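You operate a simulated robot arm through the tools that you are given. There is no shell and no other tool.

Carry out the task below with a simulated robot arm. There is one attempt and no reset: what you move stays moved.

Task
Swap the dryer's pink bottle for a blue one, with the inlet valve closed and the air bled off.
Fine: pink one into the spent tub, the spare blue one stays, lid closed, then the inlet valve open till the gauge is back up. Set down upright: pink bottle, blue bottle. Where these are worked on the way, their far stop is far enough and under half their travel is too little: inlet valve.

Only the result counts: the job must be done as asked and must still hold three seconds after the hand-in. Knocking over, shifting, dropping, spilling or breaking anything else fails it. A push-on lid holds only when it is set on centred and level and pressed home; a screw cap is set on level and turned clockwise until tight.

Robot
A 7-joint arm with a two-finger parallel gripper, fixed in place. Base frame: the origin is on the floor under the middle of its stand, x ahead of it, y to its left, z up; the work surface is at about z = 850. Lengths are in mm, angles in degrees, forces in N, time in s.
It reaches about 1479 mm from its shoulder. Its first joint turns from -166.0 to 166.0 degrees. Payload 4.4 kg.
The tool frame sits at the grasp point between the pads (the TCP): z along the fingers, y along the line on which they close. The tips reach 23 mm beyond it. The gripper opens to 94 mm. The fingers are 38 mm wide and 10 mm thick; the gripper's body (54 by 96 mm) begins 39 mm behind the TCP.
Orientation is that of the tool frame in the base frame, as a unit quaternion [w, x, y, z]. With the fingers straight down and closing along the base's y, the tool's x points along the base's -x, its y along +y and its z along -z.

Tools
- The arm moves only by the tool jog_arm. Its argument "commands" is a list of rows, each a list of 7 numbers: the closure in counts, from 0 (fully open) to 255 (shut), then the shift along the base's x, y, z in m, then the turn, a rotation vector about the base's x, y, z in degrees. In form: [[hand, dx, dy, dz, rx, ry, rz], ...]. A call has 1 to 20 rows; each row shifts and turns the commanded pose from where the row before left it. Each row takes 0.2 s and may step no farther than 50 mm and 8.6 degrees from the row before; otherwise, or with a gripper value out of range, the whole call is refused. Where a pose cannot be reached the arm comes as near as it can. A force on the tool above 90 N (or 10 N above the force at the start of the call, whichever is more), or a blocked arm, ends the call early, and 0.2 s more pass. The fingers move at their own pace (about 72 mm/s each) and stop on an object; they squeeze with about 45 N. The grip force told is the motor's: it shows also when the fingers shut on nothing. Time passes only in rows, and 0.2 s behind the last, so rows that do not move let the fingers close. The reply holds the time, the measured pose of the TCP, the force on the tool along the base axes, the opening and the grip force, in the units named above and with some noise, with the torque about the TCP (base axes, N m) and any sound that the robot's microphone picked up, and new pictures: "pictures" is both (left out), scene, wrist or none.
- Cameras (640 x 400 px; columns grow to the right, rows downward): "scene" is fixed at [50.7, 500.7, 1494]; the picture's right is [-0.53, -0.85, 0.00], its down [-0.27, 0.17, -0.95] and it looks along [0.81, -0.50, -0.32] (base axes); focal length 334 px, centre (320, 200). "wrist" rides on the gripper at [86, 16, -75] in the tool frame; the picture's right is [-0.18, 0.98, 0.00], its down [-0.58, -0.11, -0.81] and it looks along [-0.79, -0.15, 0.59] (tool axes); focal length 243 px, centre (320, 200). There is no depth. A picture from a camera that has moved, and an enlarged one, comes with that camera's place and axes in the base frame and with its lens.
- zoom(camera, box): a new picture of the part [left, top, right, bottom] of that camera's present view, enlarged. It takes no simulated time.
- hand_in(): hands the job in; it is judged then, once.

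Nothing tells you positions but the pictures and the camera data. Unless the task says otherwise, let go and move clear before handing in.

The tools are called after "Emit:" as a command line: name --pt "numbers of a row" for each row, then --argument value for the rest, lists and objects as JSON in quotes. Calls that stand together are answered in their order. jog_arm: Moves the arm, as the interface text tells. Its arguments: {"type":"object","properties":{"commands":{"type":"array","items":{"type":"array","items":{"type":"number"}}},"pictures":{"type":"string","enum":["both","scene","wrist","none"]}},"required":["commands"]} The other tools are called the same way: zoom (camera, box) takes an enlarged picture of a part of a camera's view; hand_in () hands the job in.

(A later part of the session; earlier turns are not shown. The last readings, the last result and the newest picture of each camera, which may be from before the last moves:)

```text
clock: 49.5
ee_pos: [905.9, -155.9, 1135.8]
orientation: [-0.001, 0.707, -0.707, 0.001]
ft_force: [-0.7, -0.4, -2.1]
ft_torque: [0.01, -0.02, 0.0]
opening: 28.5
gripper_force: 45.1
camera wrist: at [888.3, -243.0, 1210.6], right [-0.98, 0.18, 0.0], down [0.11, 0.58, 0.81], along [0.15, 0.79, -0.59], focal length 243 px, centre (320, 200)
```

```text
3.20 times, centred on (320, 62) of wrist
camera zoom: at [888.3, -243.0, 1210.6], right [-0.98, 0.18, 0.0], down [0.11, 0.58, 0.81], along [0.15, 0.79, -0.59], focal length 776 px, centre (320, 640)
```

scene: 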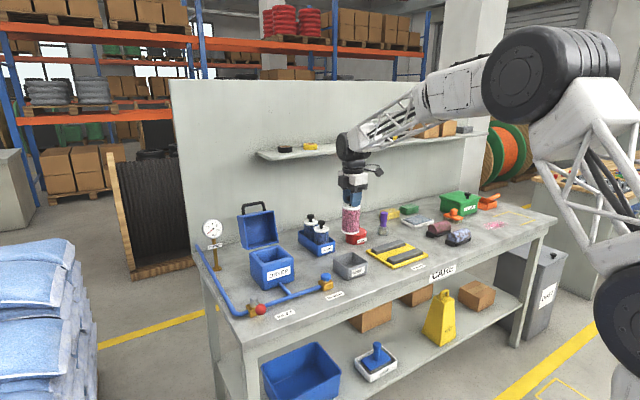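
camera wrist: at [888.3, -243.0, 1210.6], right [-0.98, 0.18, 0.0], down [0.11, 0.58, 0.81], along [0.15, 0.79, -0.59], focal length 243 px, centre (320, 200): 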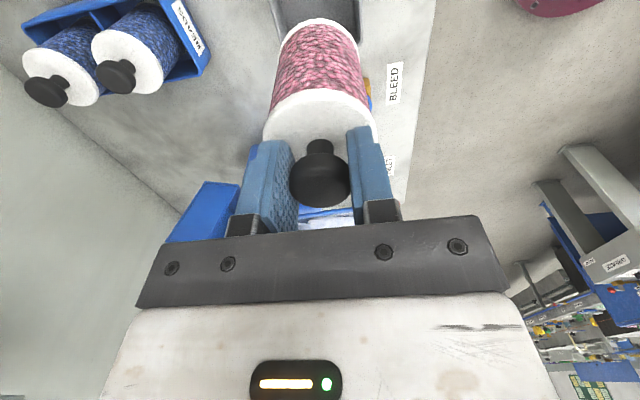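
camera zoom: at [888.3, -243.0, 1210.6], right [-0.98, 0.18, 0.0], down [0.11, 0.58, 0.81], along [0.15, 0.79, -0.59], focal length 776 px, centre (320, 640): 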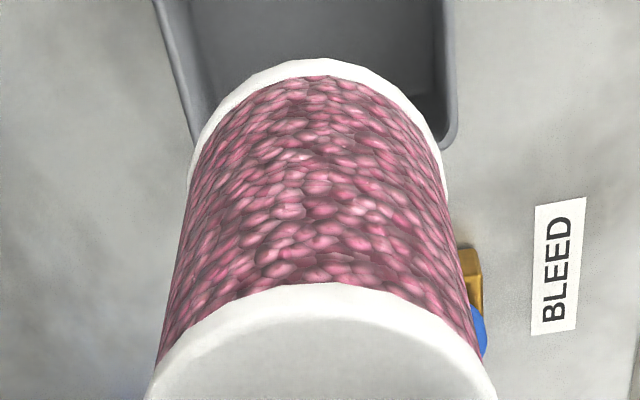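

Bottle and tub line up to within a few millimetres. I'll lower to just above the rim and check the alignment there.

Emit:
jog_arm --pt "255 0.0005 -0.001 -0.03 0 0 0" --pt "255 0 0 -0.03 0 0 0" --pt "255 0 0 -0.025 0 0 0" --pt "255 0 0 -0.012 0 0 0" --pt "255 0 0 0 0 0 0"

Emit:
zoom --camera "scene" --box '[320, 215, 384, 285]'

Emit:
zoom --camera "wrist" --box '[220, 0, 420, 125]'

```text
clock: 50.7
ee_pos: [906.3, -156.4, 1040.1]
orientation: [0.002, -0.707, 0.707, -0.001]
ft_force: [-1.1, 0.2, -2.1]
ft_torque: [-0.02, -0.01, 0.02]
opening: 28.7
gripper_force: 44.5
camera wrist: at [888.9, -243.6, 1113.8], right [-0.98, 0.18, 0.0], down [0.11, 0.58, 0.81], along [0.15, 0.79, -0.59], focal length 243 px, centre (320, 200)
```

scene: 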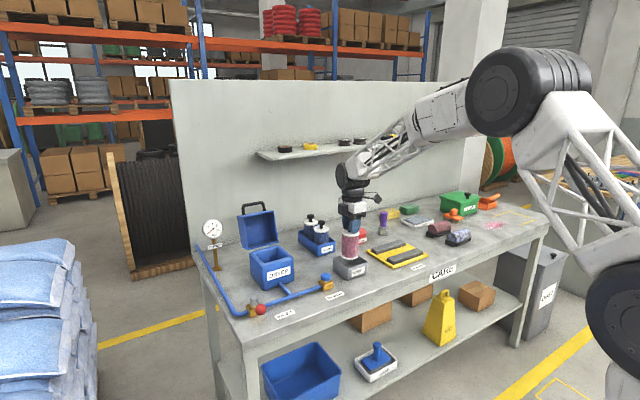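
wrist: 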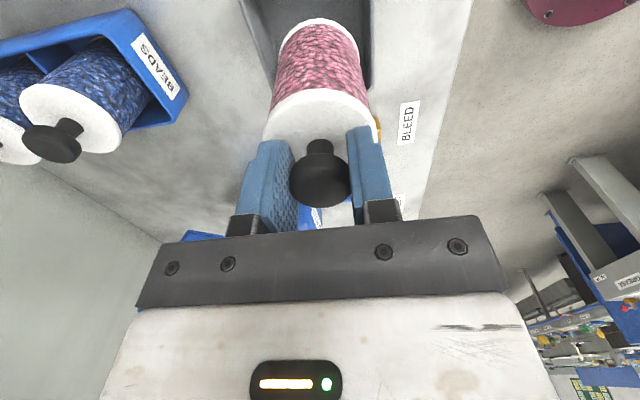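

```text
5.71 times, centred on (352, 250) of scene
camera zoom: at [50.7, 500.7, 1494.0], right [-0.53, -0.85, 0.0], down [-0.27, 0.17, -0.95], along [0.81, -0.5, -0.32], focal length 1909 px, centre (137, -86)
```

zoom: 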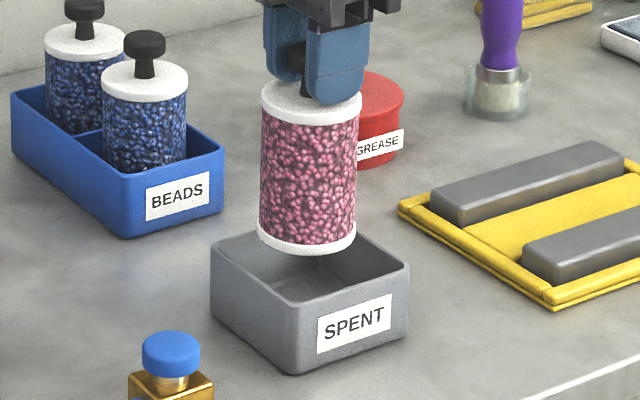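

```text
3.20 times, centred on (320, 62) of wrist
camera zoom: at [888.9, -243.6, 1113.8], right [-0.98, 0.18, 0.0], down [0.11, 0.58, 0.81], along [0.15, 0.79, -0.59], focal length 776 px, centre (320, 640)
```

zoom: 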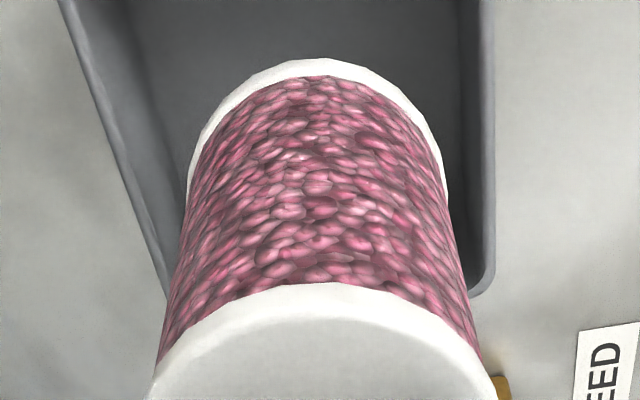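

It's well centred over the tub. I'll lower it in, then creep to contact.

Emit:
jog_arm --pt "255 0 0 -0.015 0 0 0" --pt "255 0 0 -0.015 0 0 0" --pt "255 0 0 -0.012 0 0 0" --pt "255 0 0 0 0 0 0" --pictures "scene"

Emit:
zoom --camera "scene" --box '[320, 215, 384, 285]'

Emit:
zoom --camera "wrist" --box '[220, 0, 420, 125]'

```text
clock: 51.7
ee_pos: [906.2, -157.1, 997.1]
orientation: [0.002, -0.707, 0.707, 0.0]
ft_force: [0.8, -0.5, -2.2]
ft_torque: [0.01, -0.02, -0.01]
opening: 28.9
gripper_force: 44.9
```

scene: 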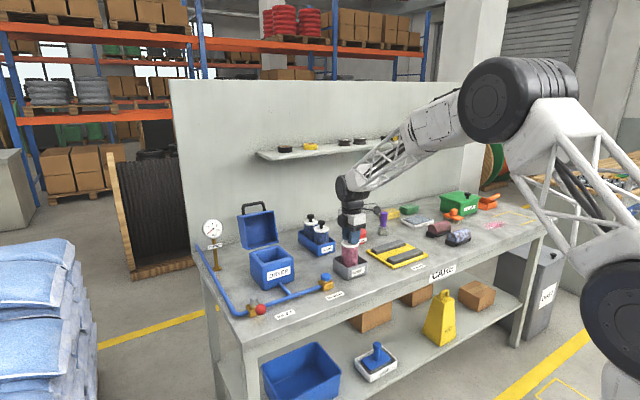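

```text
5.71 times, centred on (352, 250) of scene
camera zoom: at [50.7, 500.7, 1494.0], right [-0.53, -0.85, 0.0], down [-0.27, 0.17, -0.95], along [0.81, -0.5, -0.32], focal length 1909 px, centre (137, -86)
```

zoom: 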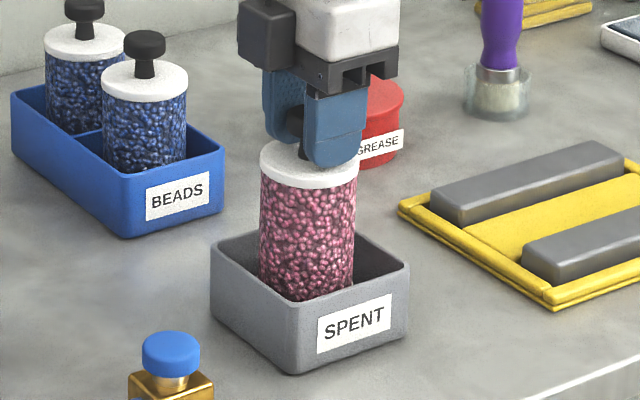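

```text
3.20 times, centred on (320, 62) of wrist
camera zoom: at [889.0, -243.9, 1071.7], right [-0.98, 0.18, 0.0], down [0.11, 0.58, 0.81], along [0.15, 0.79, -0.59], focal length 776 px, centre (320, 640)
```

zoom: 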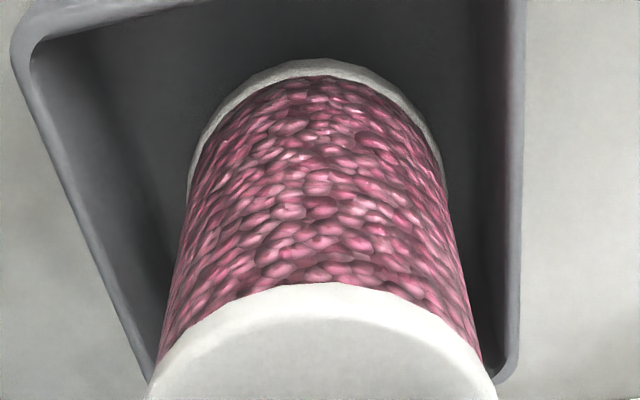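

Emit:
jog_arm --pt "255 0 0 -0.003 0 0 0" --pt "255 0 0 -0.003 0 0 0" --pt "255 0 0 0 0 0 0" --pictures "none"

```text
clock: 52.5
ee_pos: [904.7, -157.8, 992.8]
orientation: [-0.002, 0.707, -0.707, 0.0]
ft_force: [-0.7, 0.0, -2.1]
ft_torque: [-0.03, 0.04, 0.02]
opening: 28.8
gripper_force: 45.5
```

Emit:
jog_arm --pt "255 0 0 -0.002 0 0 0" --pt "255 0 0 -0.002 0 0 0" --pt "255 0 0 0 0 0 0" --pictures "none"

```text
clock: 53.3
ee_pos: [906.0, -157.3, 987.6]
orientation: [-0.001, 0.707, -0.707, 0.0]
ft_force: [-0.5, 0.2, -2.2]
ft_torque: [-0.01, -0.01, -0.03]
opening: 28.7
gripper_force: 44.7
```

Emit:
jog_arm --pt "255 0 0 -0.002 0 0 0" --pt "255 0 0 -0.002 0 0 0" --pt "255 0 0 0 0 0 0" --pictures "none"

```text
clock: 54.1
ee_pos: [904.9, -158.2, 985.0]
orientation: [-0.001, 0.708, -0.707, 0.0]
ft_force: [0.5, 0.3, -2.7]
ft_torque: [0.0, 0.02, 0.0]
opening: 28.8
gripper_force: 44.8
```

Emit:
jog_arm --pt "255 0 0 -0.002 0 0 0" --pt "255 0 0 -0.001 0 0 0" --pt "255 0 0 0 0 0 0" --pictures "none"

Emit:
zoom --camera "scene" --box '[320, 215, 384, 285]'

```text
clock: 54.9
ee_pos: [905.1, -157.1, 981.5]
orientation: [-0.001, 0.708, -0.707, 0.0]
ft_force: [0.2, 1.2, -2.6]
ft_torque: [0.03, 0.0, -0.01]
opening: 28.8
gripper_force: 45.2
```

```text
5.71 times, centred on (352, 250) of scene
camera zoom: at [50.7, 500.7, 1494.0], right [-0.53, -0.85, 0.0], down [-0.27, 0.17, -0.95], along [0.81, -0.5, -0.32], focal length 1909 px, centre (137, -86)
```

zoom: 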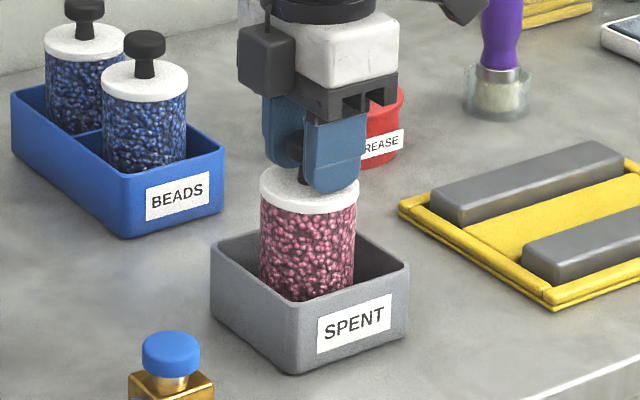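

Emit:
jog_arm --pt "255 0 0 -0.002 0 0 0" --pt "255 0 0 -0.001 0 0 0" --pt "255 0 0 0 0 0 0" --pictures "none"

```text
clock: 55.7
ee_pos: [905.9, -156.7, 977.8]
orientation: [-0.002, 0.707, -0.707, 0.0]
ft_force: [0.0, 0.5, -1.4]
ft_torque: [0.03, 0.01, 0.0]
opening: 28.9
gripper_force: 44.8
```

Emit:
jog_arm --pt "255 0 0 -0.001 0 0 0" --pt "255 0 0 -0.001 0 0 0" --pt "255 0 0 0 0 0 0" --pictures "none"

```text
clock: 56.5
ee_pos: [905.9, -157.1, 977.5]
orientation: [-0.001, 0.707, -0.707, 0.001]
ft_force: [2.0, 0.7, 9.0]
ft_torque: [0.07, 0.14, 0.0]
opening: 28.7
gripper_force: 44.7
```

It's touching down with about 9 N of contact. I'll ease off slightly, open the fingers and rise.

Emit:
jog_arm --pt "255 0 0 0.0005 0 0 0" --pt "150 0 0 0 0 0 0" --pt "92 0 0 0 0 0 0" --pt "92 0 0 0 0 0 0" --pt "92 0 0 0.02 0 0 0" --pt "92 0 0 0.03 0 0 0" --pt "92 0 0 0.04 0 0 0" --pt "92 0 0 0.04 0 0 0" --pt "92 0 0 0 0 0 0"

Emit:
zoom --camera "scene" --box '[300, 190, 396, 285]'

Emit:
zoom --camera "wrist" --box '[0, 0, 240, 150]'

```text
clock: 58.5
ee_pos: [905.0, -156.4, 1106.0]
orientation: [-0.001, 0.707, -0.707, 0.0]
ft_force: [-0.3, -0.5, -0.5]
ft_torque: [-0.04, -0.01, 0.01]
opening: 60.1
gripper_force: 0.0
camera wrist: at [887.8, -242.9, 1180.0], right [-0.98, 0.18, 0.0], down [0.11, 0.58, 0.81], along [0.15, 0.79, -0.59], focal length 243 px, centre (320, 200)
```

scene: 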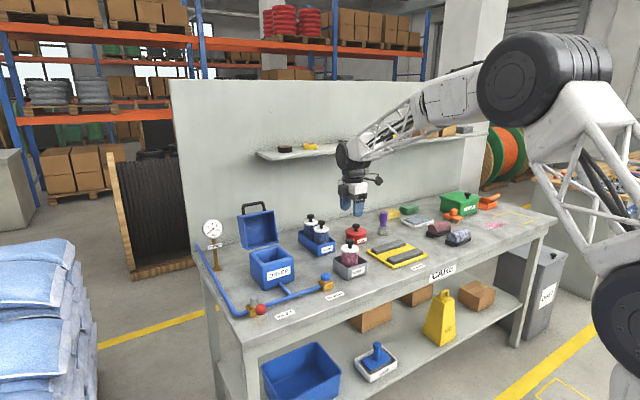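
wrist: 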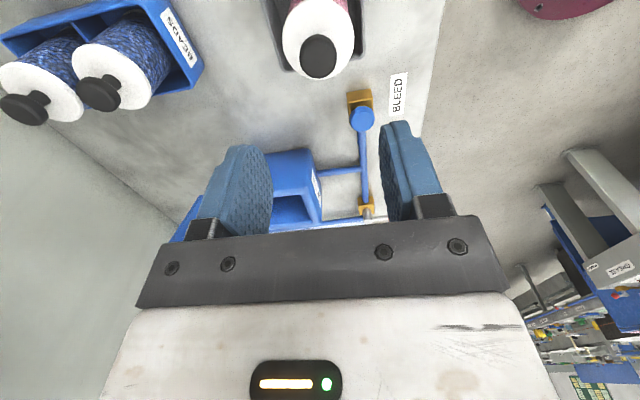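

```text
4.21 times, centred on (348, 238) of scene
camera zoom: at [50.7, 500.7, 1494.0], right [-0.53, -0.85, 0.0], down [-0.27, 0.17, -0.95], along [0.81, -0.5, -0.32], focal length 1407 px, centre (202, 42)
```

zoom: 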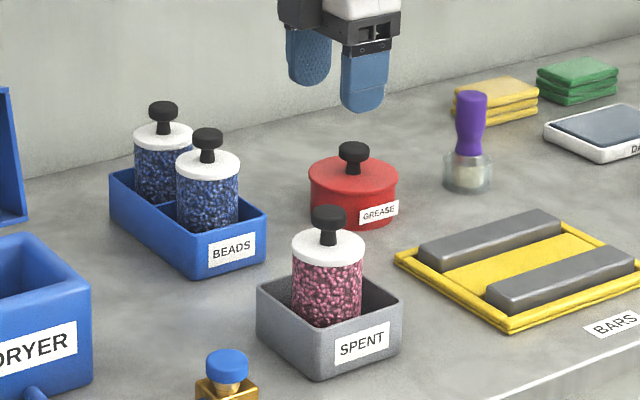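

```text
2.67 times, centred on (120, 75) of wrist
camera zoom: at [887.8, -242.9, 1180.0], right [-0.98, 0.18, 0.0], down [0.11, 0.58, 0.81], along [0.15, 0.79, -0.59], focal length 647 px, centre (853, 533)
```

zoom: 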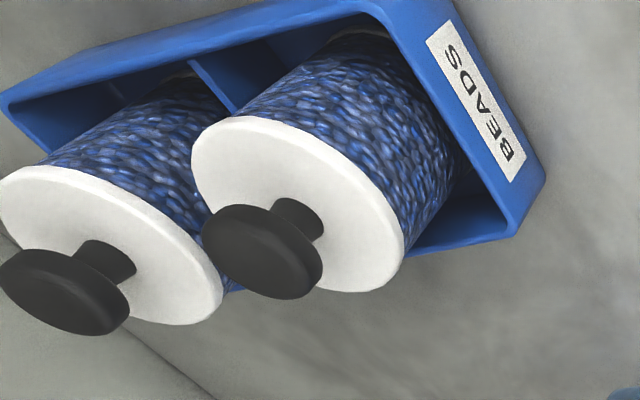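

The pink bottle stands upright in the tub. The front blue bottle's knob is at about (1103, -163), top near z≈979. I'll move above it.

Emit:
jog_arm --pt "92 0.033 -0.001 0 0 0 0" --pt "92 0.033 -0.001 0 0 0 0" --pt "92 0.033 -0.001 0 0 0 0" --pt "92 0.033 -0.001 0 0 0 0" --pt "92 0.033 -0.001 0 0 0 0" --pt "92 0.033 -0.0016 0 0 0 0" --pt "92 0 0 -0.03 0 0 0" --pt "92 0 0 -0.03 0 0 0" --pt "92 0 0 0 0 0 0"

Emit:
zoom --camera "scene" --box '[280, 180, 376, 255]'

Emit:
zoom --camera "wrist" --box '[200, 20, 440, 170]'

```text
clock: 60.5
ee_pos: [1104.7, -161.8, 1045.7]
orientation: [0.001, -0.707, 0.708, 0.0]
ft_force: [-1.0, 0.2, 0.1]
ft_torque: [-0.01, 0.0, 0.0]
opening: 60.0
gripper_force: 0.0
camera wrist: at [1087.0, -250.2, 1119.8], right [-0.98, 0.18, 0.0], down [0.11, 0.58, 0.81], along [0.15, 0.79, -0.59], focal length 243 px, centre (320, 200)
```

scene: 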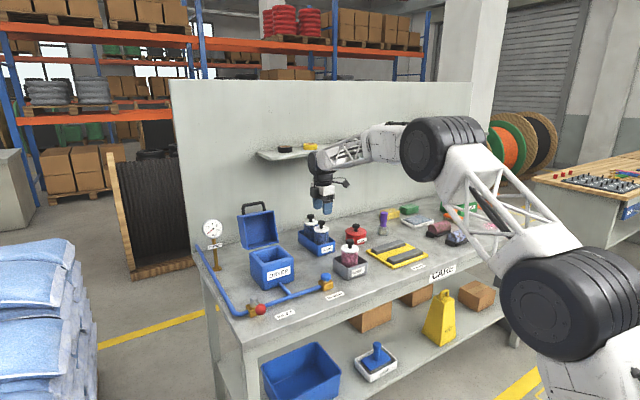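
wrist: 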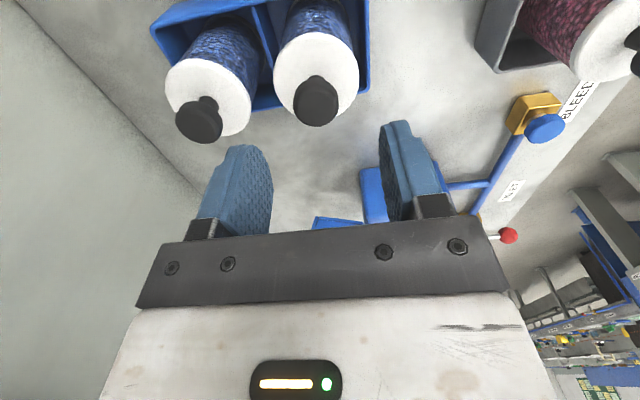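

```text
5.33 times, centred on (328, 218) of scene
camera zoom: at [50.7, 500.7, 1494.0], right [-0.53, -0.85, 0.0], down [-0.27, 0.17, -0.95], along [0.81, -0.5, -0.32], focal length 1782 px, centre (277, 107)
```

zoom: 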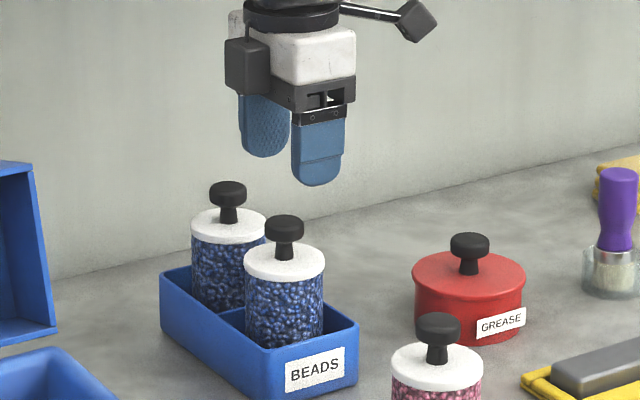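

```text
2.67 times, centred on (320, 95) of wrist
camera zoom: at [1087.0, -250.2, 1119.8], right [-0.98, 0.18, 0.0], down [0.11, 0.58, 0.81], along [0.15, 0.79, -0.59], focal length 647 px, centre (320, 480)
```

zoom: 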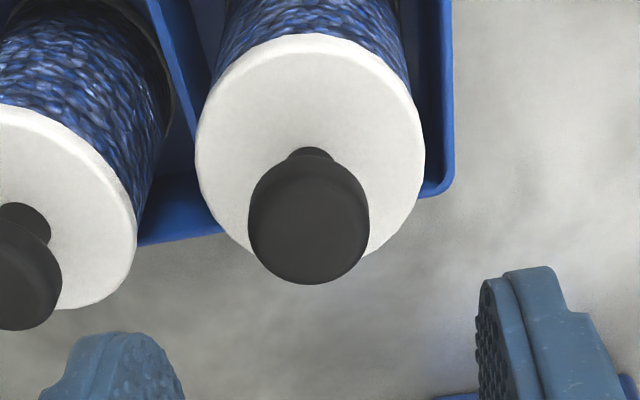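

The knob is at (1106.5, -162.5). I'll descend around it.

Emit:
jog_arm --pt "92 0.0018 -0.0008 -0.02 0 0 0" --pt "92 0 0 -0.02 0 0 0" --pt "92 0 0 -0.02 0 0 0" --pt "92 0 0 -0.006 0 0 0" --pt "92 0 0 0 0 0 0"

Emit:
zoom --camera "scene" --box '[280, 190, 376, 265]'

Emit:
zoom --camera "wrist" --box '[200, 90, 440, 240]'

```text
clock: 61.7
ee_pos: [1104.8, -164.5, 979.6]
orientation: [-0.001, 0.707, -0.707, 0.0]
ft_force: [0.3, -0.3, -0.2]
ft_torque: [-0.03, 0.0, 0.03]
opening: 59.7
gripper_force: 0.0
camera wrist: at [1088.2, -251.3, 1054.1], right [-0.98, 0.18, 0.0], down [0.11, 0.58, 0.81], along [0.15, 0.79, -0.59], focal length 243 px, centre (320, 200)
```

scene: 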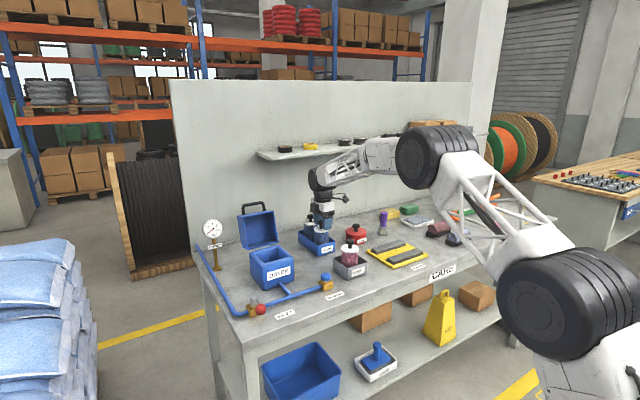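
wrist: 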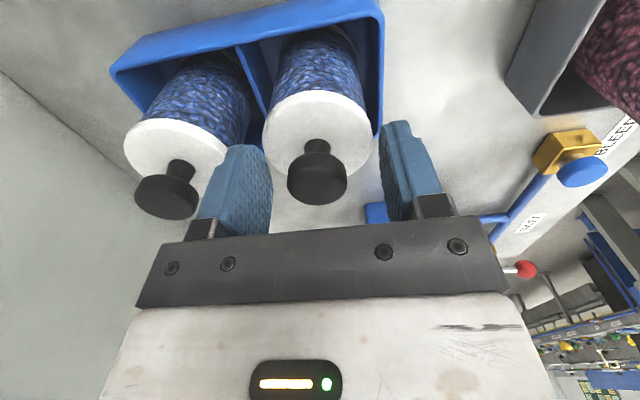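

```text
5.33 times, centred on (328, 228) of scene
camera zoom: at [50.7, 500.7, 1494.0], right [-0.53, -0.85, 0.0], down [-0.27, 0.17, -0.95], along [0.81, -0.5, -0.32], focal length 1782 px, centre (277, 53)
```

zoom: 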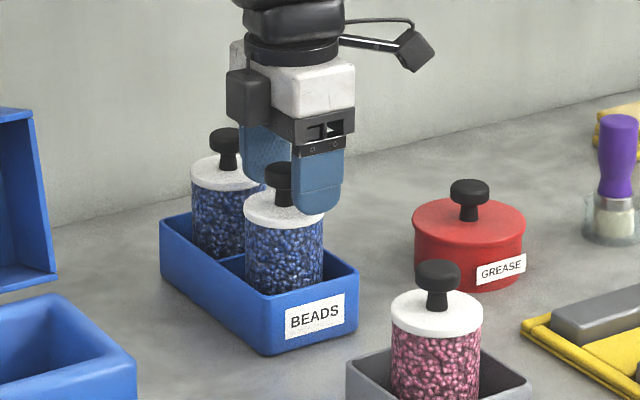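

```text
2.67 times, centred on (320, 165) of wrist
camera zoom: at [1088.2, -251.3, 1054.1], right [-0.98, 0.18, 0.0], down [0.11, 0.58, 0.81], along [0.15, 0.79, -0.59], focal length 647 px, centre (320, 293)
```

zoom: 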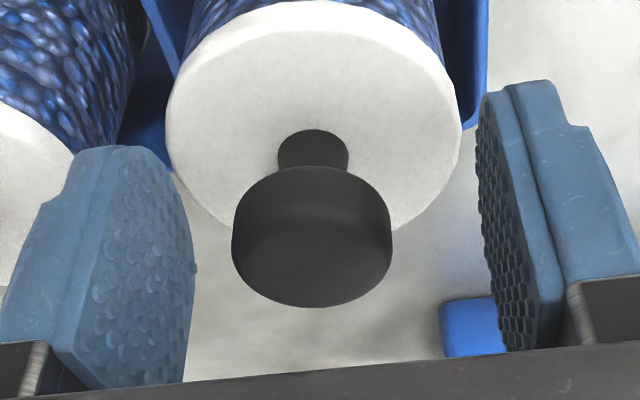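

Well centred. I'll close on the knob and lift slowly.

Emit:
jog_arm --pt "150 0 0 0 0 0 0" --pt "200 0 0 0 0 0 0" --pt "255 0 0 0 0 0 0" --pt "255 0 0 0 0 0 0" --pt "255 0 0 0.006 0 0 0" --pt "255 0 0 0.006 0 0 0" --pt "255 0 0 0 0 0 0"

Emit:
zoom --camera "scene" --box '[280, 190, 376, 265]'

```text
clock: 63.3
ee_pos: [1106.7, -164.7, 991.8]
orientation: [-0.001, 0.708, -0.707, -0.001]
ft_force: [-0.8, 0.1, -2.8]
ft_torque: [0.0, 0.0, -0.02]
opening: 28.8
gripper_force: 45.9
camera wrist: at [1088.3, -251.2, 1065.9], right [-0.98, 0.18, 0.0], down [0.11, 0.58, 0.81], along [0.15, 0.79, -0.59], focal length 243 px, centre (320, 200)
```

scene: 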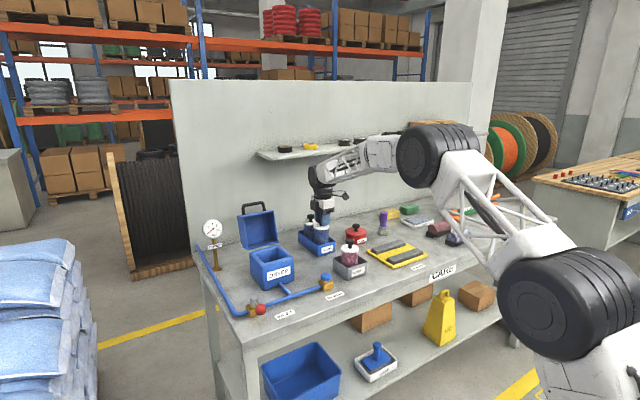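
wrist: 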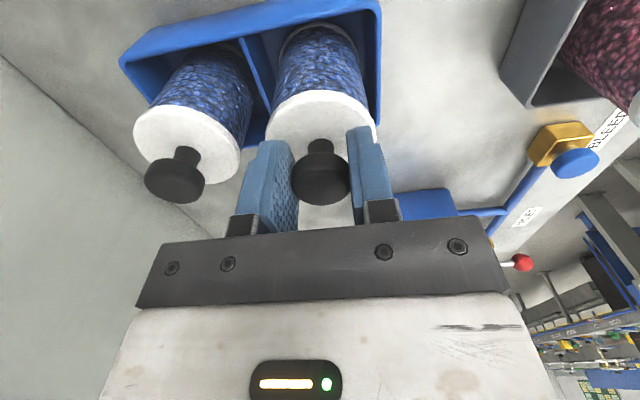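

```text
5.33 times, centred on (328, 228) of scene
camera zoom: at [50.7, 500.7, 1494.0], right [-0.53, -0.85, 0.0], down [-0.27, 0.17, -0.95], along [0.81, -0.5, -0.32], focal length 1782 px, centre (277, 53)
```

zoom: 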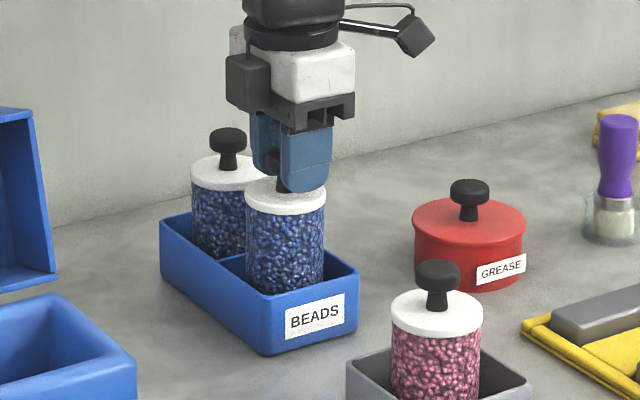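

The blue bottle is off the rack floor and the spare hasn't moved. I'll lift it clear, move forward and then across to above the dryer pocket.

Emit:
jog_arm --pt "255 0 0 0.02 0 0 0" --pt "255 0 0 0.03 0 0 0" --pt "255 0 0 0.03 0 0 0" --pt "255 0 0 0.03 0 0 0" --pt "255 0 0 0.025 0 0 0" --pt "255 -0.02 0 0 0 0 0" --pt "255 -0.03 0 0 0 0 0" --pt "255 -0.025 0.015 0 0 0 0" --pt "255 -0.013 0.03 0 0 0 0" --pt "255 0 0.035 0 0 0 0" --pt "255 0 0.035 0 0 0 0" --pt "255 0 0.035 0 0 0 0" --pt "255 0 0.035 0 0 0 0" --pt "255 0 0.035 0 0 0 0" --pt "255 0 0.025 0 0 0 0" --pt "255 0 0.0125 0 0 0 0" --pt "255 0 0.005 0 0 0 0" --pt "255 0 0 0 0 0 0"

Emit:
zoom --camera "scene" --box '[230, 180, 350, 285]'

Emit:
zoom --camera "wrist" --box '[200, 0, 440, 150]'

```text
clock: 67.1
ee_pos: [1016.7, 98.0, 1127.8]
orientation: [-0.001, 0.708, -0.707, 0.0]
ft_force: [-0.3, 0.6, -2.6]
ft_torque: [-0.01, 0.02, -0.01]
opening: 28.8
gripper_force: 45.4
camera wrist: at [1000.0, 11.4, 1201.1], right [-0.98, 0.18, 0.0], down [0.11, 0.58, 0.81], along [0.15, 0.79, -0.59], focal length 243 px, centre (320, 200)
```

scene: 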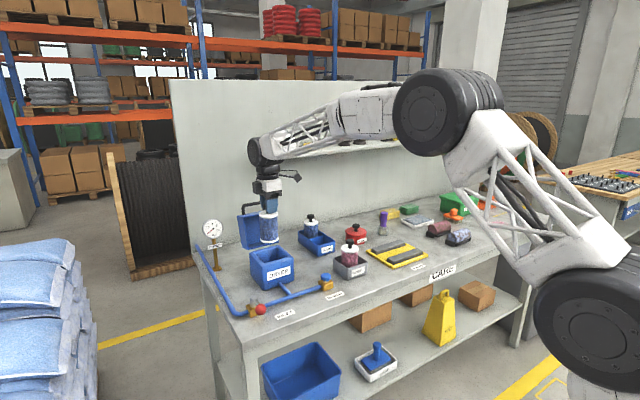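
wrist: 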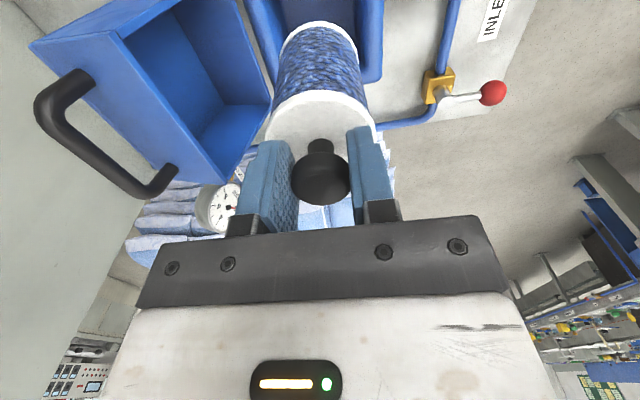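

```text
3.81 times, centred on (290, 232) of scene
camera zoom: at [50.7, 500.7, 1494.0], right [-0.53, -0.85, 0.0], down [-0.27, 0.17, -0.95], along [0.81, -0.5, -0.32], focal length 1273 px, centre (434, 76)
```

zoom: 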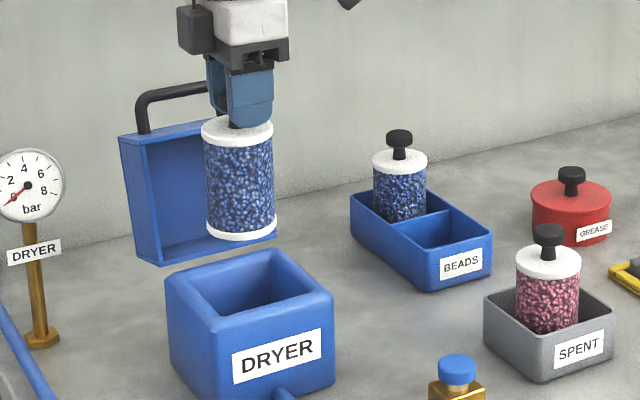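

```text
2.67 times, centred on (320, 75) of wrist
camera zoom: at [1000.0, 11.4, 1201.1], right [-0.98, 0.18, 0.0], down [0.11, 0.58, 0.81], along [0.15, 0.79, -0.59], focal length 647 px, centre (320, 533)
```

zoom: 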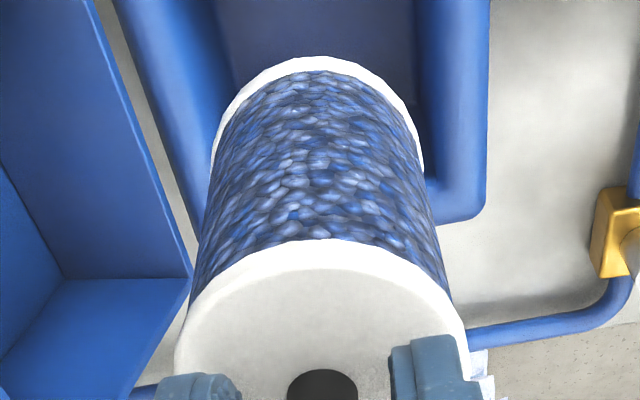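

The bottle is lined up over the pocket where the pink one stood. I'll lower partway and check.

Emit:
jog_arm --pt "255 0.0005 0 -0.02 0 0 0" --pt "255 0 0 -0.02 0 0 0" --pt "255 0 0 -0.015 0 0 0" --pt "255 0 0 0 0 0 0" --pictures "none"

Emit:
zoom --camera "scene" --box '[235, 200, 325, 290]'

Emit:
zoom --camera "wrist" --box '[200, 0, 440, 150]'

```text
clock: 68.1
ee_pos: [1018.2, 98.6, 1071.3]
orientation: [0.001, -0.707, 0.707, 0.0]
ft_force: [0.1, -0.6, -2.0]
ft_torque: [0.0, 0.02, -0.01]
opening: 28.6
gripper_force: 45.2
```

```text
4.44 times, centred on (280, 245) of scene
camera zoom: at [50.7, 500.7, 1494.0], right [-0.53, -0.85, 0.0], down [-0.27, 0.17, -0.95], along [0.81, -0.5, -0.32], focal length 1485 px, centre (498, 0)
```

zoom: 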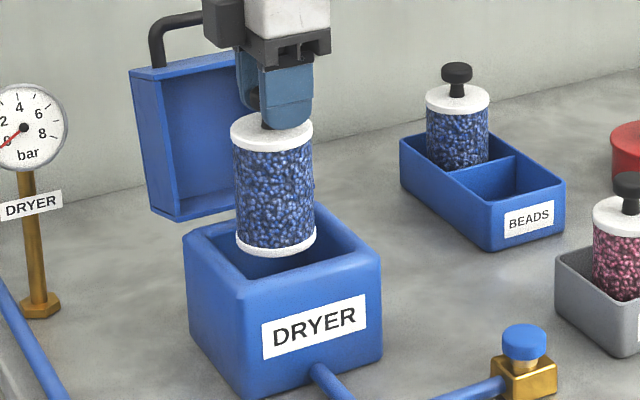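

```text
2.67 times, centred on (320, 75) of wrist
camera zoom: at [1000.4, 11.3, 1146.1], right [-0.98, 0.18, 0.0], down [0.11, 0.58, 0.81], along [0.15, 0.79, -0.59], focal length 647 px, centre (320, 533)
```

zoom: 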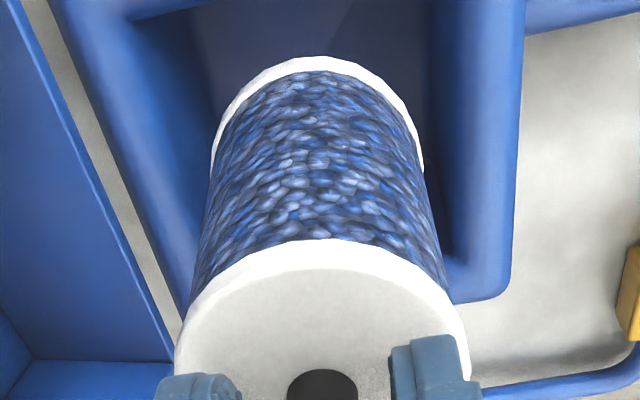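

Emit:
jog_arm --pt "255 0 0 -0.02 0 0 0" --pt "255 0 0 -0.02 0 0 0" --pt "255 0 0 -0.018 0 0 0" --pt "255 0 0 -0.01 0 0 0" --pt "255 0 0 0 0 0 0"

Emit:
zoom --camera "scene" --box '[235, 200, 325, 290]'

```text
clock: 69.3
ee_pos: [1018.3, 99.7, 1004.0]
orientation: [0.002, -0.706, 0.708, -0.001]
ft_force: [-0.3, -0.6, -2.0]
ft_torque: [-0.02, -0.01, -0.02]
opening: 28.8
gripper_force: 44.6
camera wrist: at [1000.8, 11.2, 1078.4], right [-0.98, 0.18, 0.0], down [0.11, 0.58, 0.81], along [0.15, 0.79, -0.59], focal length 243 px, centre (320, 200)
```

scene: 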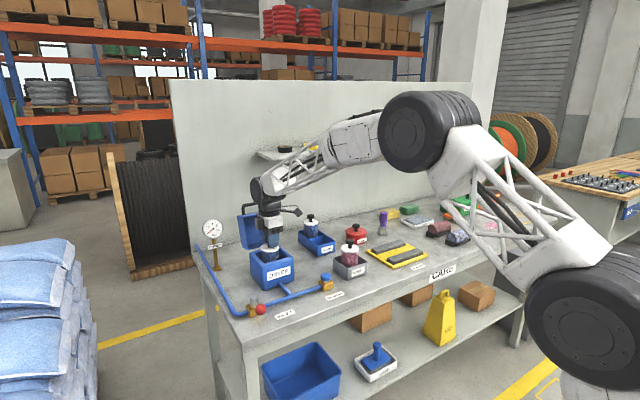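
wrist: 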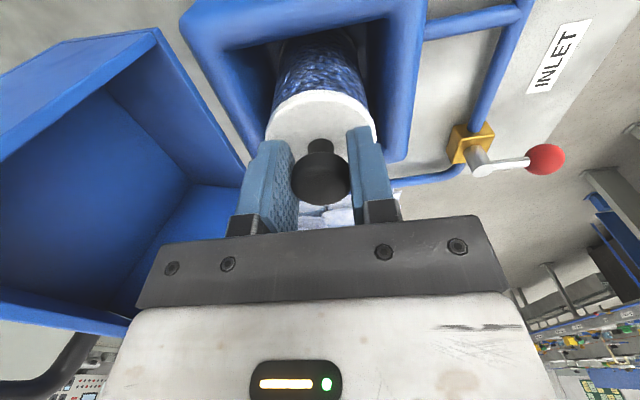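

```text
4.44 times, centred on (280, 245) of scene
camera zoom: at [50.7, 500.7, 1494.0], right [-0.53, -0.85, 0.0], down [-0.27, 0.17, -0.95], along [0.81, -0.5, -0.32], focal length 1485 px, centre (498, 0)
```

zoom: 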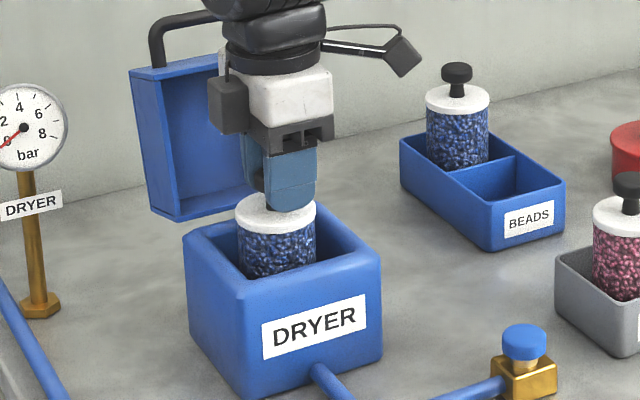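

The bottle is going into the pocket cleanly. I'll creep down to contact.

Emit:
jog_arm --pt "255 0 0 -0.003 0 0 0" --pt "255 0 0 -0.003 0 0 0" --pt "255 0 0 0 0 0 0" --pictures "none"

```text
clock: 70.1
ee_pos: [1018.7, 98.0, 997.9]
orientation: [-0.001, 0.707, -0.707, -0.001]
ft_force: [-0.4, 0.3, -2.1]
ft_torque: [-0.04, -0.01, -0.01]
opening: 28.7
gripper_force: 45.0
```

Emit:
jog_arm --pt "255 0 0 -0.002 0 0 0" --pt "255 0 0 -0.001 0 0 0" --pt "255 0 0 0 0 0 0" --pictures "none"

```text
clock: 70.9
ee_pos: [1018.5, 98.0, 994.9]
orientation: [-0.002, 0.707, -0.707, 0.0]
ft_force: [-0.5, 0.7, 1.7]
ft_torque: [0.08, 0.16, 0.0]
opening: 28.7
gripper_force: 45.2
```

Emit:
jog_arm --pt "255 0 0 -0.001 0 0 0" --pt "255 0 0 0 0 0 0" --pictures "none"

```text
clock: 71.5
ee_pos: [1018.3, 98.0, 995.1]
orientation: [-0.001, 0.707, -0.707, 0.0]
ft_force: [4.0, -1.0, 11.1]
ft_torque: [-0.1, 0.0, 0.03]
opening: 28.7
gripper_force: 45.1
```

The bottle is on the pocket floor. I'll open and rise straight up.

Emit:
jog_arm --pt "255 0 0 0.001 0 0 0" --pt "150 0 0 0 0 0 0" --pt "92 0 0 0 0 0 0" --pt "92 0 0 0 0 0 0" --pt "92 0 0 0.02 0 0 0" --pt "92 0 0 0.03 0 0 0" --pt "92 0 0 0.04 0 0 0" --pt "92 0 0 0.045 0 0 0" --pt "92 0 0 0.045 0 0 0" --pt "92 0 0 0 0 0 0"

Emit:
zoom --camera "scene" --box '[235, 180, 355, 290]'

Emit:
zoom --camera "wrist" --box '[0, 0, 400, 200]'

```text
clock: 73.7
ee_pos: [1017.4, 98.0, 1176.2]
orientation: [0.001, -0.707, 0.708, 0.0]
ft_force: [-0.2, 0.1, -0.3]
ft_torque: [-0.02, -0.02, 0.0]
opening: 60.1
gripper_force: 0.0
camera wrist: at [1000.6, 11.6, 1249.2], right [-0.98, 0.18, 0.0], down [0.11, 0.58, 0.81], along [0.15, 0.79, -0.59], focal length 243 px, centre (320, 200)
```

scene: 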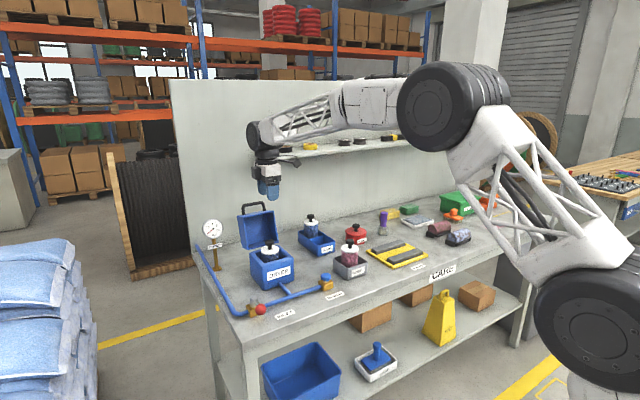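
wrist: 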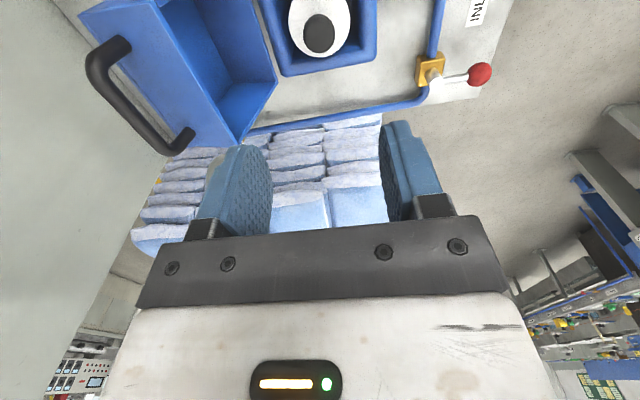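

```text
3.64 times, centred on (295, 235) of scene
camera zoom: at [50.7, 500.7, 1494.0], right [-0.53, -0.85, 0.0], down [-0.27, 0.17, -0.95], along [0.81, -0.5, -0.32], focal length 1215 px, centre (411, 73)
```

zoom: 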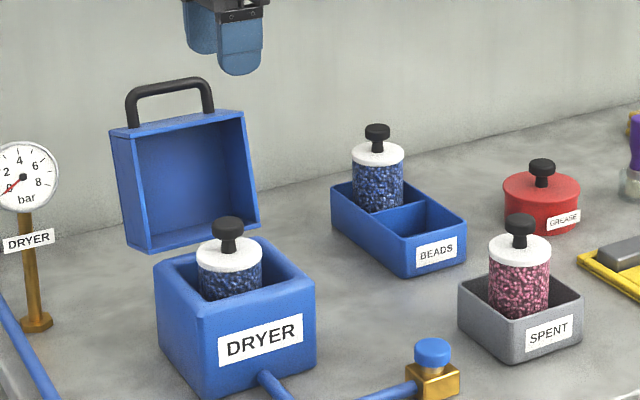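

```text
1.60 times, centred on (200, 100) of wrist
camera zoom: at [1000.6, 11.6, 1249.2], right [-0.98, 0.18, 0.0], down [0.11, 0.58, 0.81], along [0.15, 0.79, -0.59], focal length 388 px, centre (512, 360)
```

zoom: 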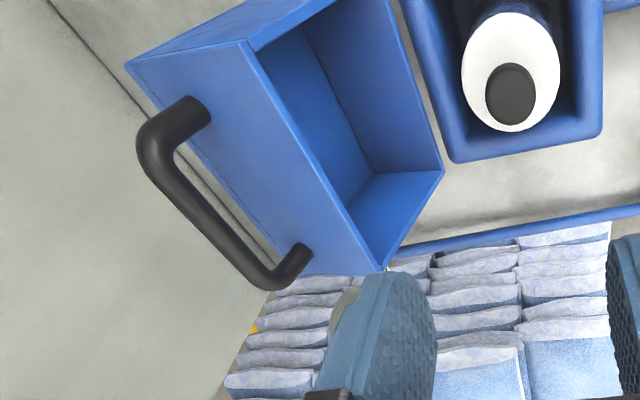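

The blue bottle stands upright in the dryer and the spare stays in the rack. Next I close the lid, which is resting open at about 107°. I'll move above the handle bar for an accurate fix on it.

Emit:
jog_arm --pt "146 0.03 0 0.008 0 0 0" --pt "146 0.035 0 0.008 0 0 0" --pt "146 0.035 0 0.008 0 0 0" --pt "146 0.03 0 0 0 0 0" --pt "146 0 0 0 0 0 0"

Emit:
zoom --camera "wrist" --box '[120, 0, 400, 175]'

Emit:
zoom --camera "scene" --box '[230, 170, 302, 250]'

```text
clock: 74.9
ee_pos: [1148.0, 98.3, 1199.0]
orientation: [0.001, -0.706, 0.708, 0.001]
ft_force: [-1.1, 0.7, -1.1]
ft_torque: [-0.02, 0.0, 0.0]
opening: 40.2
gripper_force: 0.1
camera wrist: at [1131.3, 11.7, 1273.1], right [-0.98, 0.18, 0.0], down [0.11, 0.58, 0.81], along [0.15, 0.79, -0.59], focal length 243 px, centre (320, 200)
```

scene: 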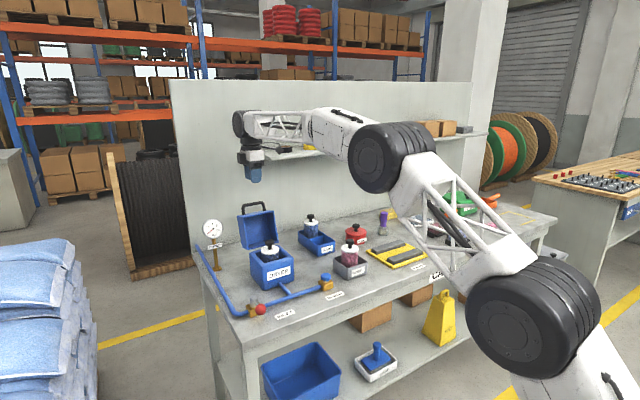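
wrist: 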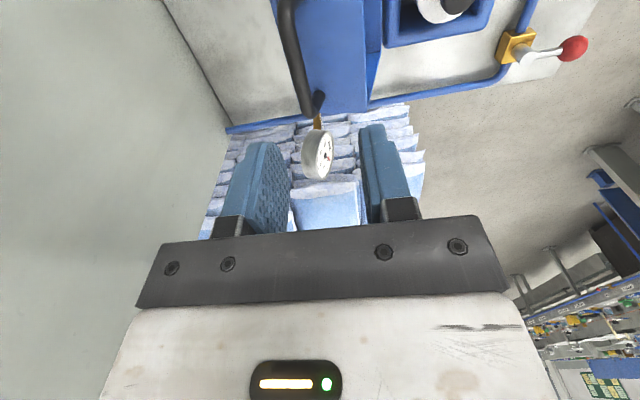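

```text
2.29 times, centred on (260, 88) of wrist
camera zoom: at [1131.3, 11.7, 1273.1], right [-0.98, 0.18, 0.0], down [0.11, 0.58, 0.81], along [0.15, 0.79, -0.59], focal length 555 px, centre (457, 457)
```

zoom: 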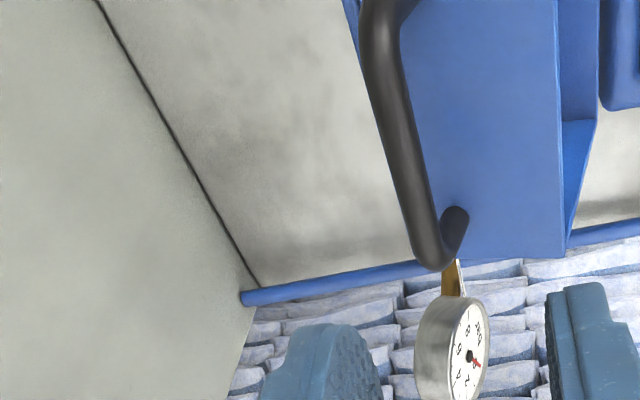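

```text
5.00 times, centred on (266, 210) of scene
camera zoom: at [50.7, 500.7, 1494.0], right [-0.53, -0.85, 0.0], down [-0.27, 0.17, -0.95], along [0.81, -0.5, -0.32], focal length 1671 px, centre (590, 150)
```

zoom: 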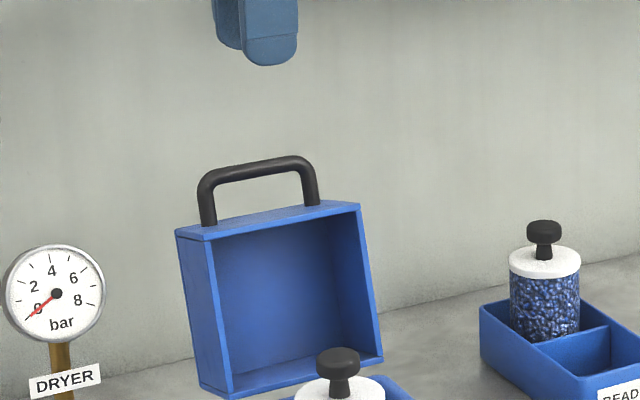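

The bar is at about (1164, y 63–136, 1081), which fits a hinge near (1088, 949). Before reaching behind it, I'll check the clearance to the wall shelf.

Emit:
zoom --camera "scene" --box '[220, 90, 380, 190]'

```text
4.00 times, centred on (300, 140) of scene
camera zoom: at [50.7, 500.7, 1494.0], right [-0.53, -0.85, 0.0], down [-0.27, 0.17, -0.95], along [0.81, -0.5, -0.32], focal length 1336 px, centre (400, 440)
```

zoom: 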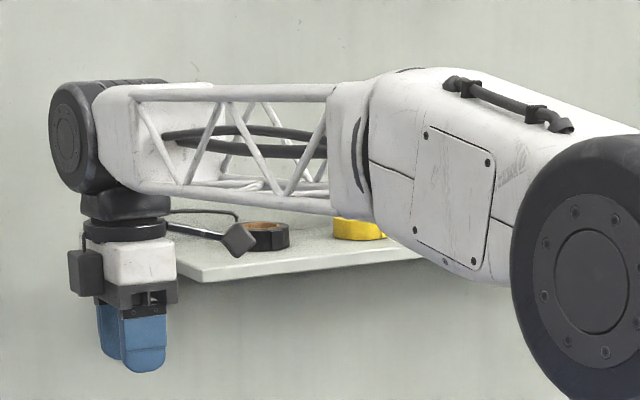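

The shelf starts at about x≥1200 and y≤15, so there is enough clearance. I'll come down straddling the bar with a 40 mm opening.

Emit:
jog_arm --pt "146 0.0165 0.001 -0.01 0 0 0" --pt "146 0 0 -0.03 0 0 0" --pt "146 0 0 -0.025 0 0 0" --pt "146 0 0 0 0 0 0"

Emit:
zoom --camera "wrist" --box '[180, 30, 460, 230]'

Emit:
zoom --camera "scene" --box '[220, 140, 316, 220]'

```text
clock: 75.9
ee_pos: [1165.4, 100.2, 1133.8]
orientation: [-0.001, 0.707, -0.707, 0.0]
ft_force: [0.7, 0.0, 0.1]
ft_torque: [-0.02, -0.06, -0.01]
opening: 40.2
gripper_force: 0.0
camera wrist: at [1147.5, 12.7, 1208.0], right [-0.98, 0.18, 0.0], down [0.11, 0.58, 0.81], along [0.15, 0.79, -0.59], focal length 243 px, centre (320, 200)
```

scene: 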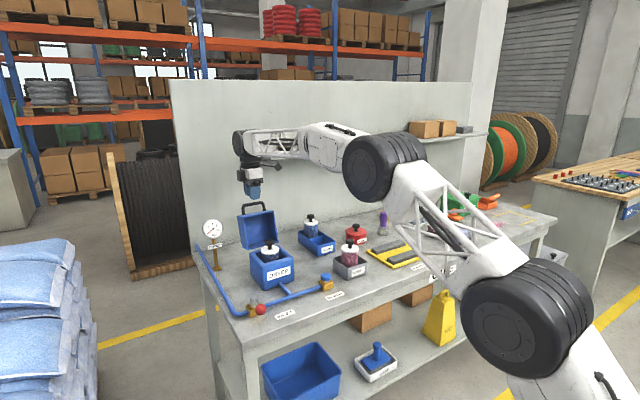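
wrist: 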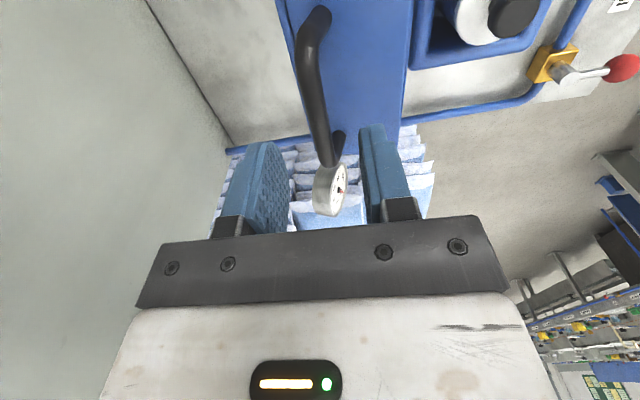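

```text
2.00 times, centred on (320, 130) of wrist
camera zoom: at [1147.5, 12.7, 1208.0], right [-0.98, 0.18, 0.0], down [0.11, 0.58, 0.81], along [0.15, 0.79, -0.59], focal length 485 px, centre (320, 340)
```

zoom: 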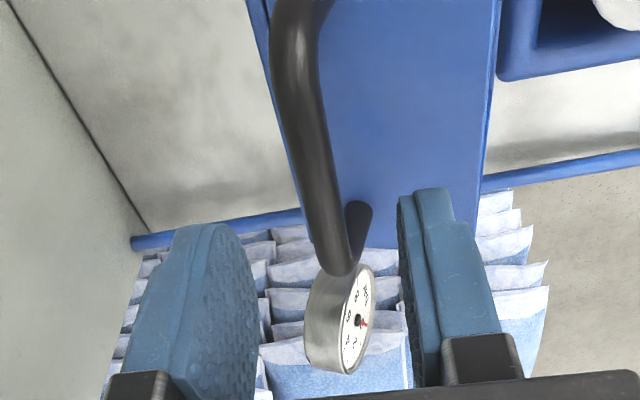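

```text
5.00 times, centred on (268, 180) of scene
camera zoom: at [50.7, 500.7, 1494.0], right [-0.53, -0.85, 0.0], down [-0.27, 0.17, -0.95], along [0.81, -0.5, -0.32], focal length 1671 px, centre (580, 300)
```

zoom: 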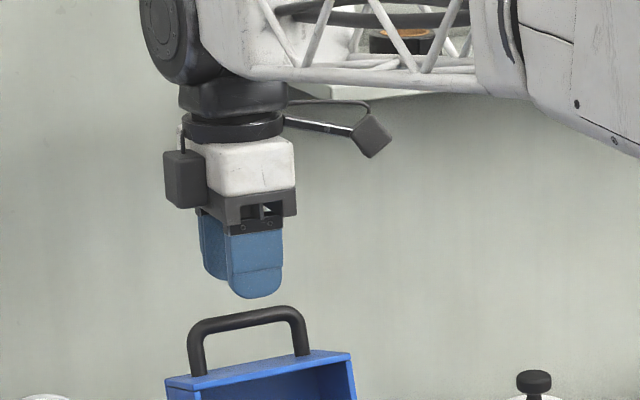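

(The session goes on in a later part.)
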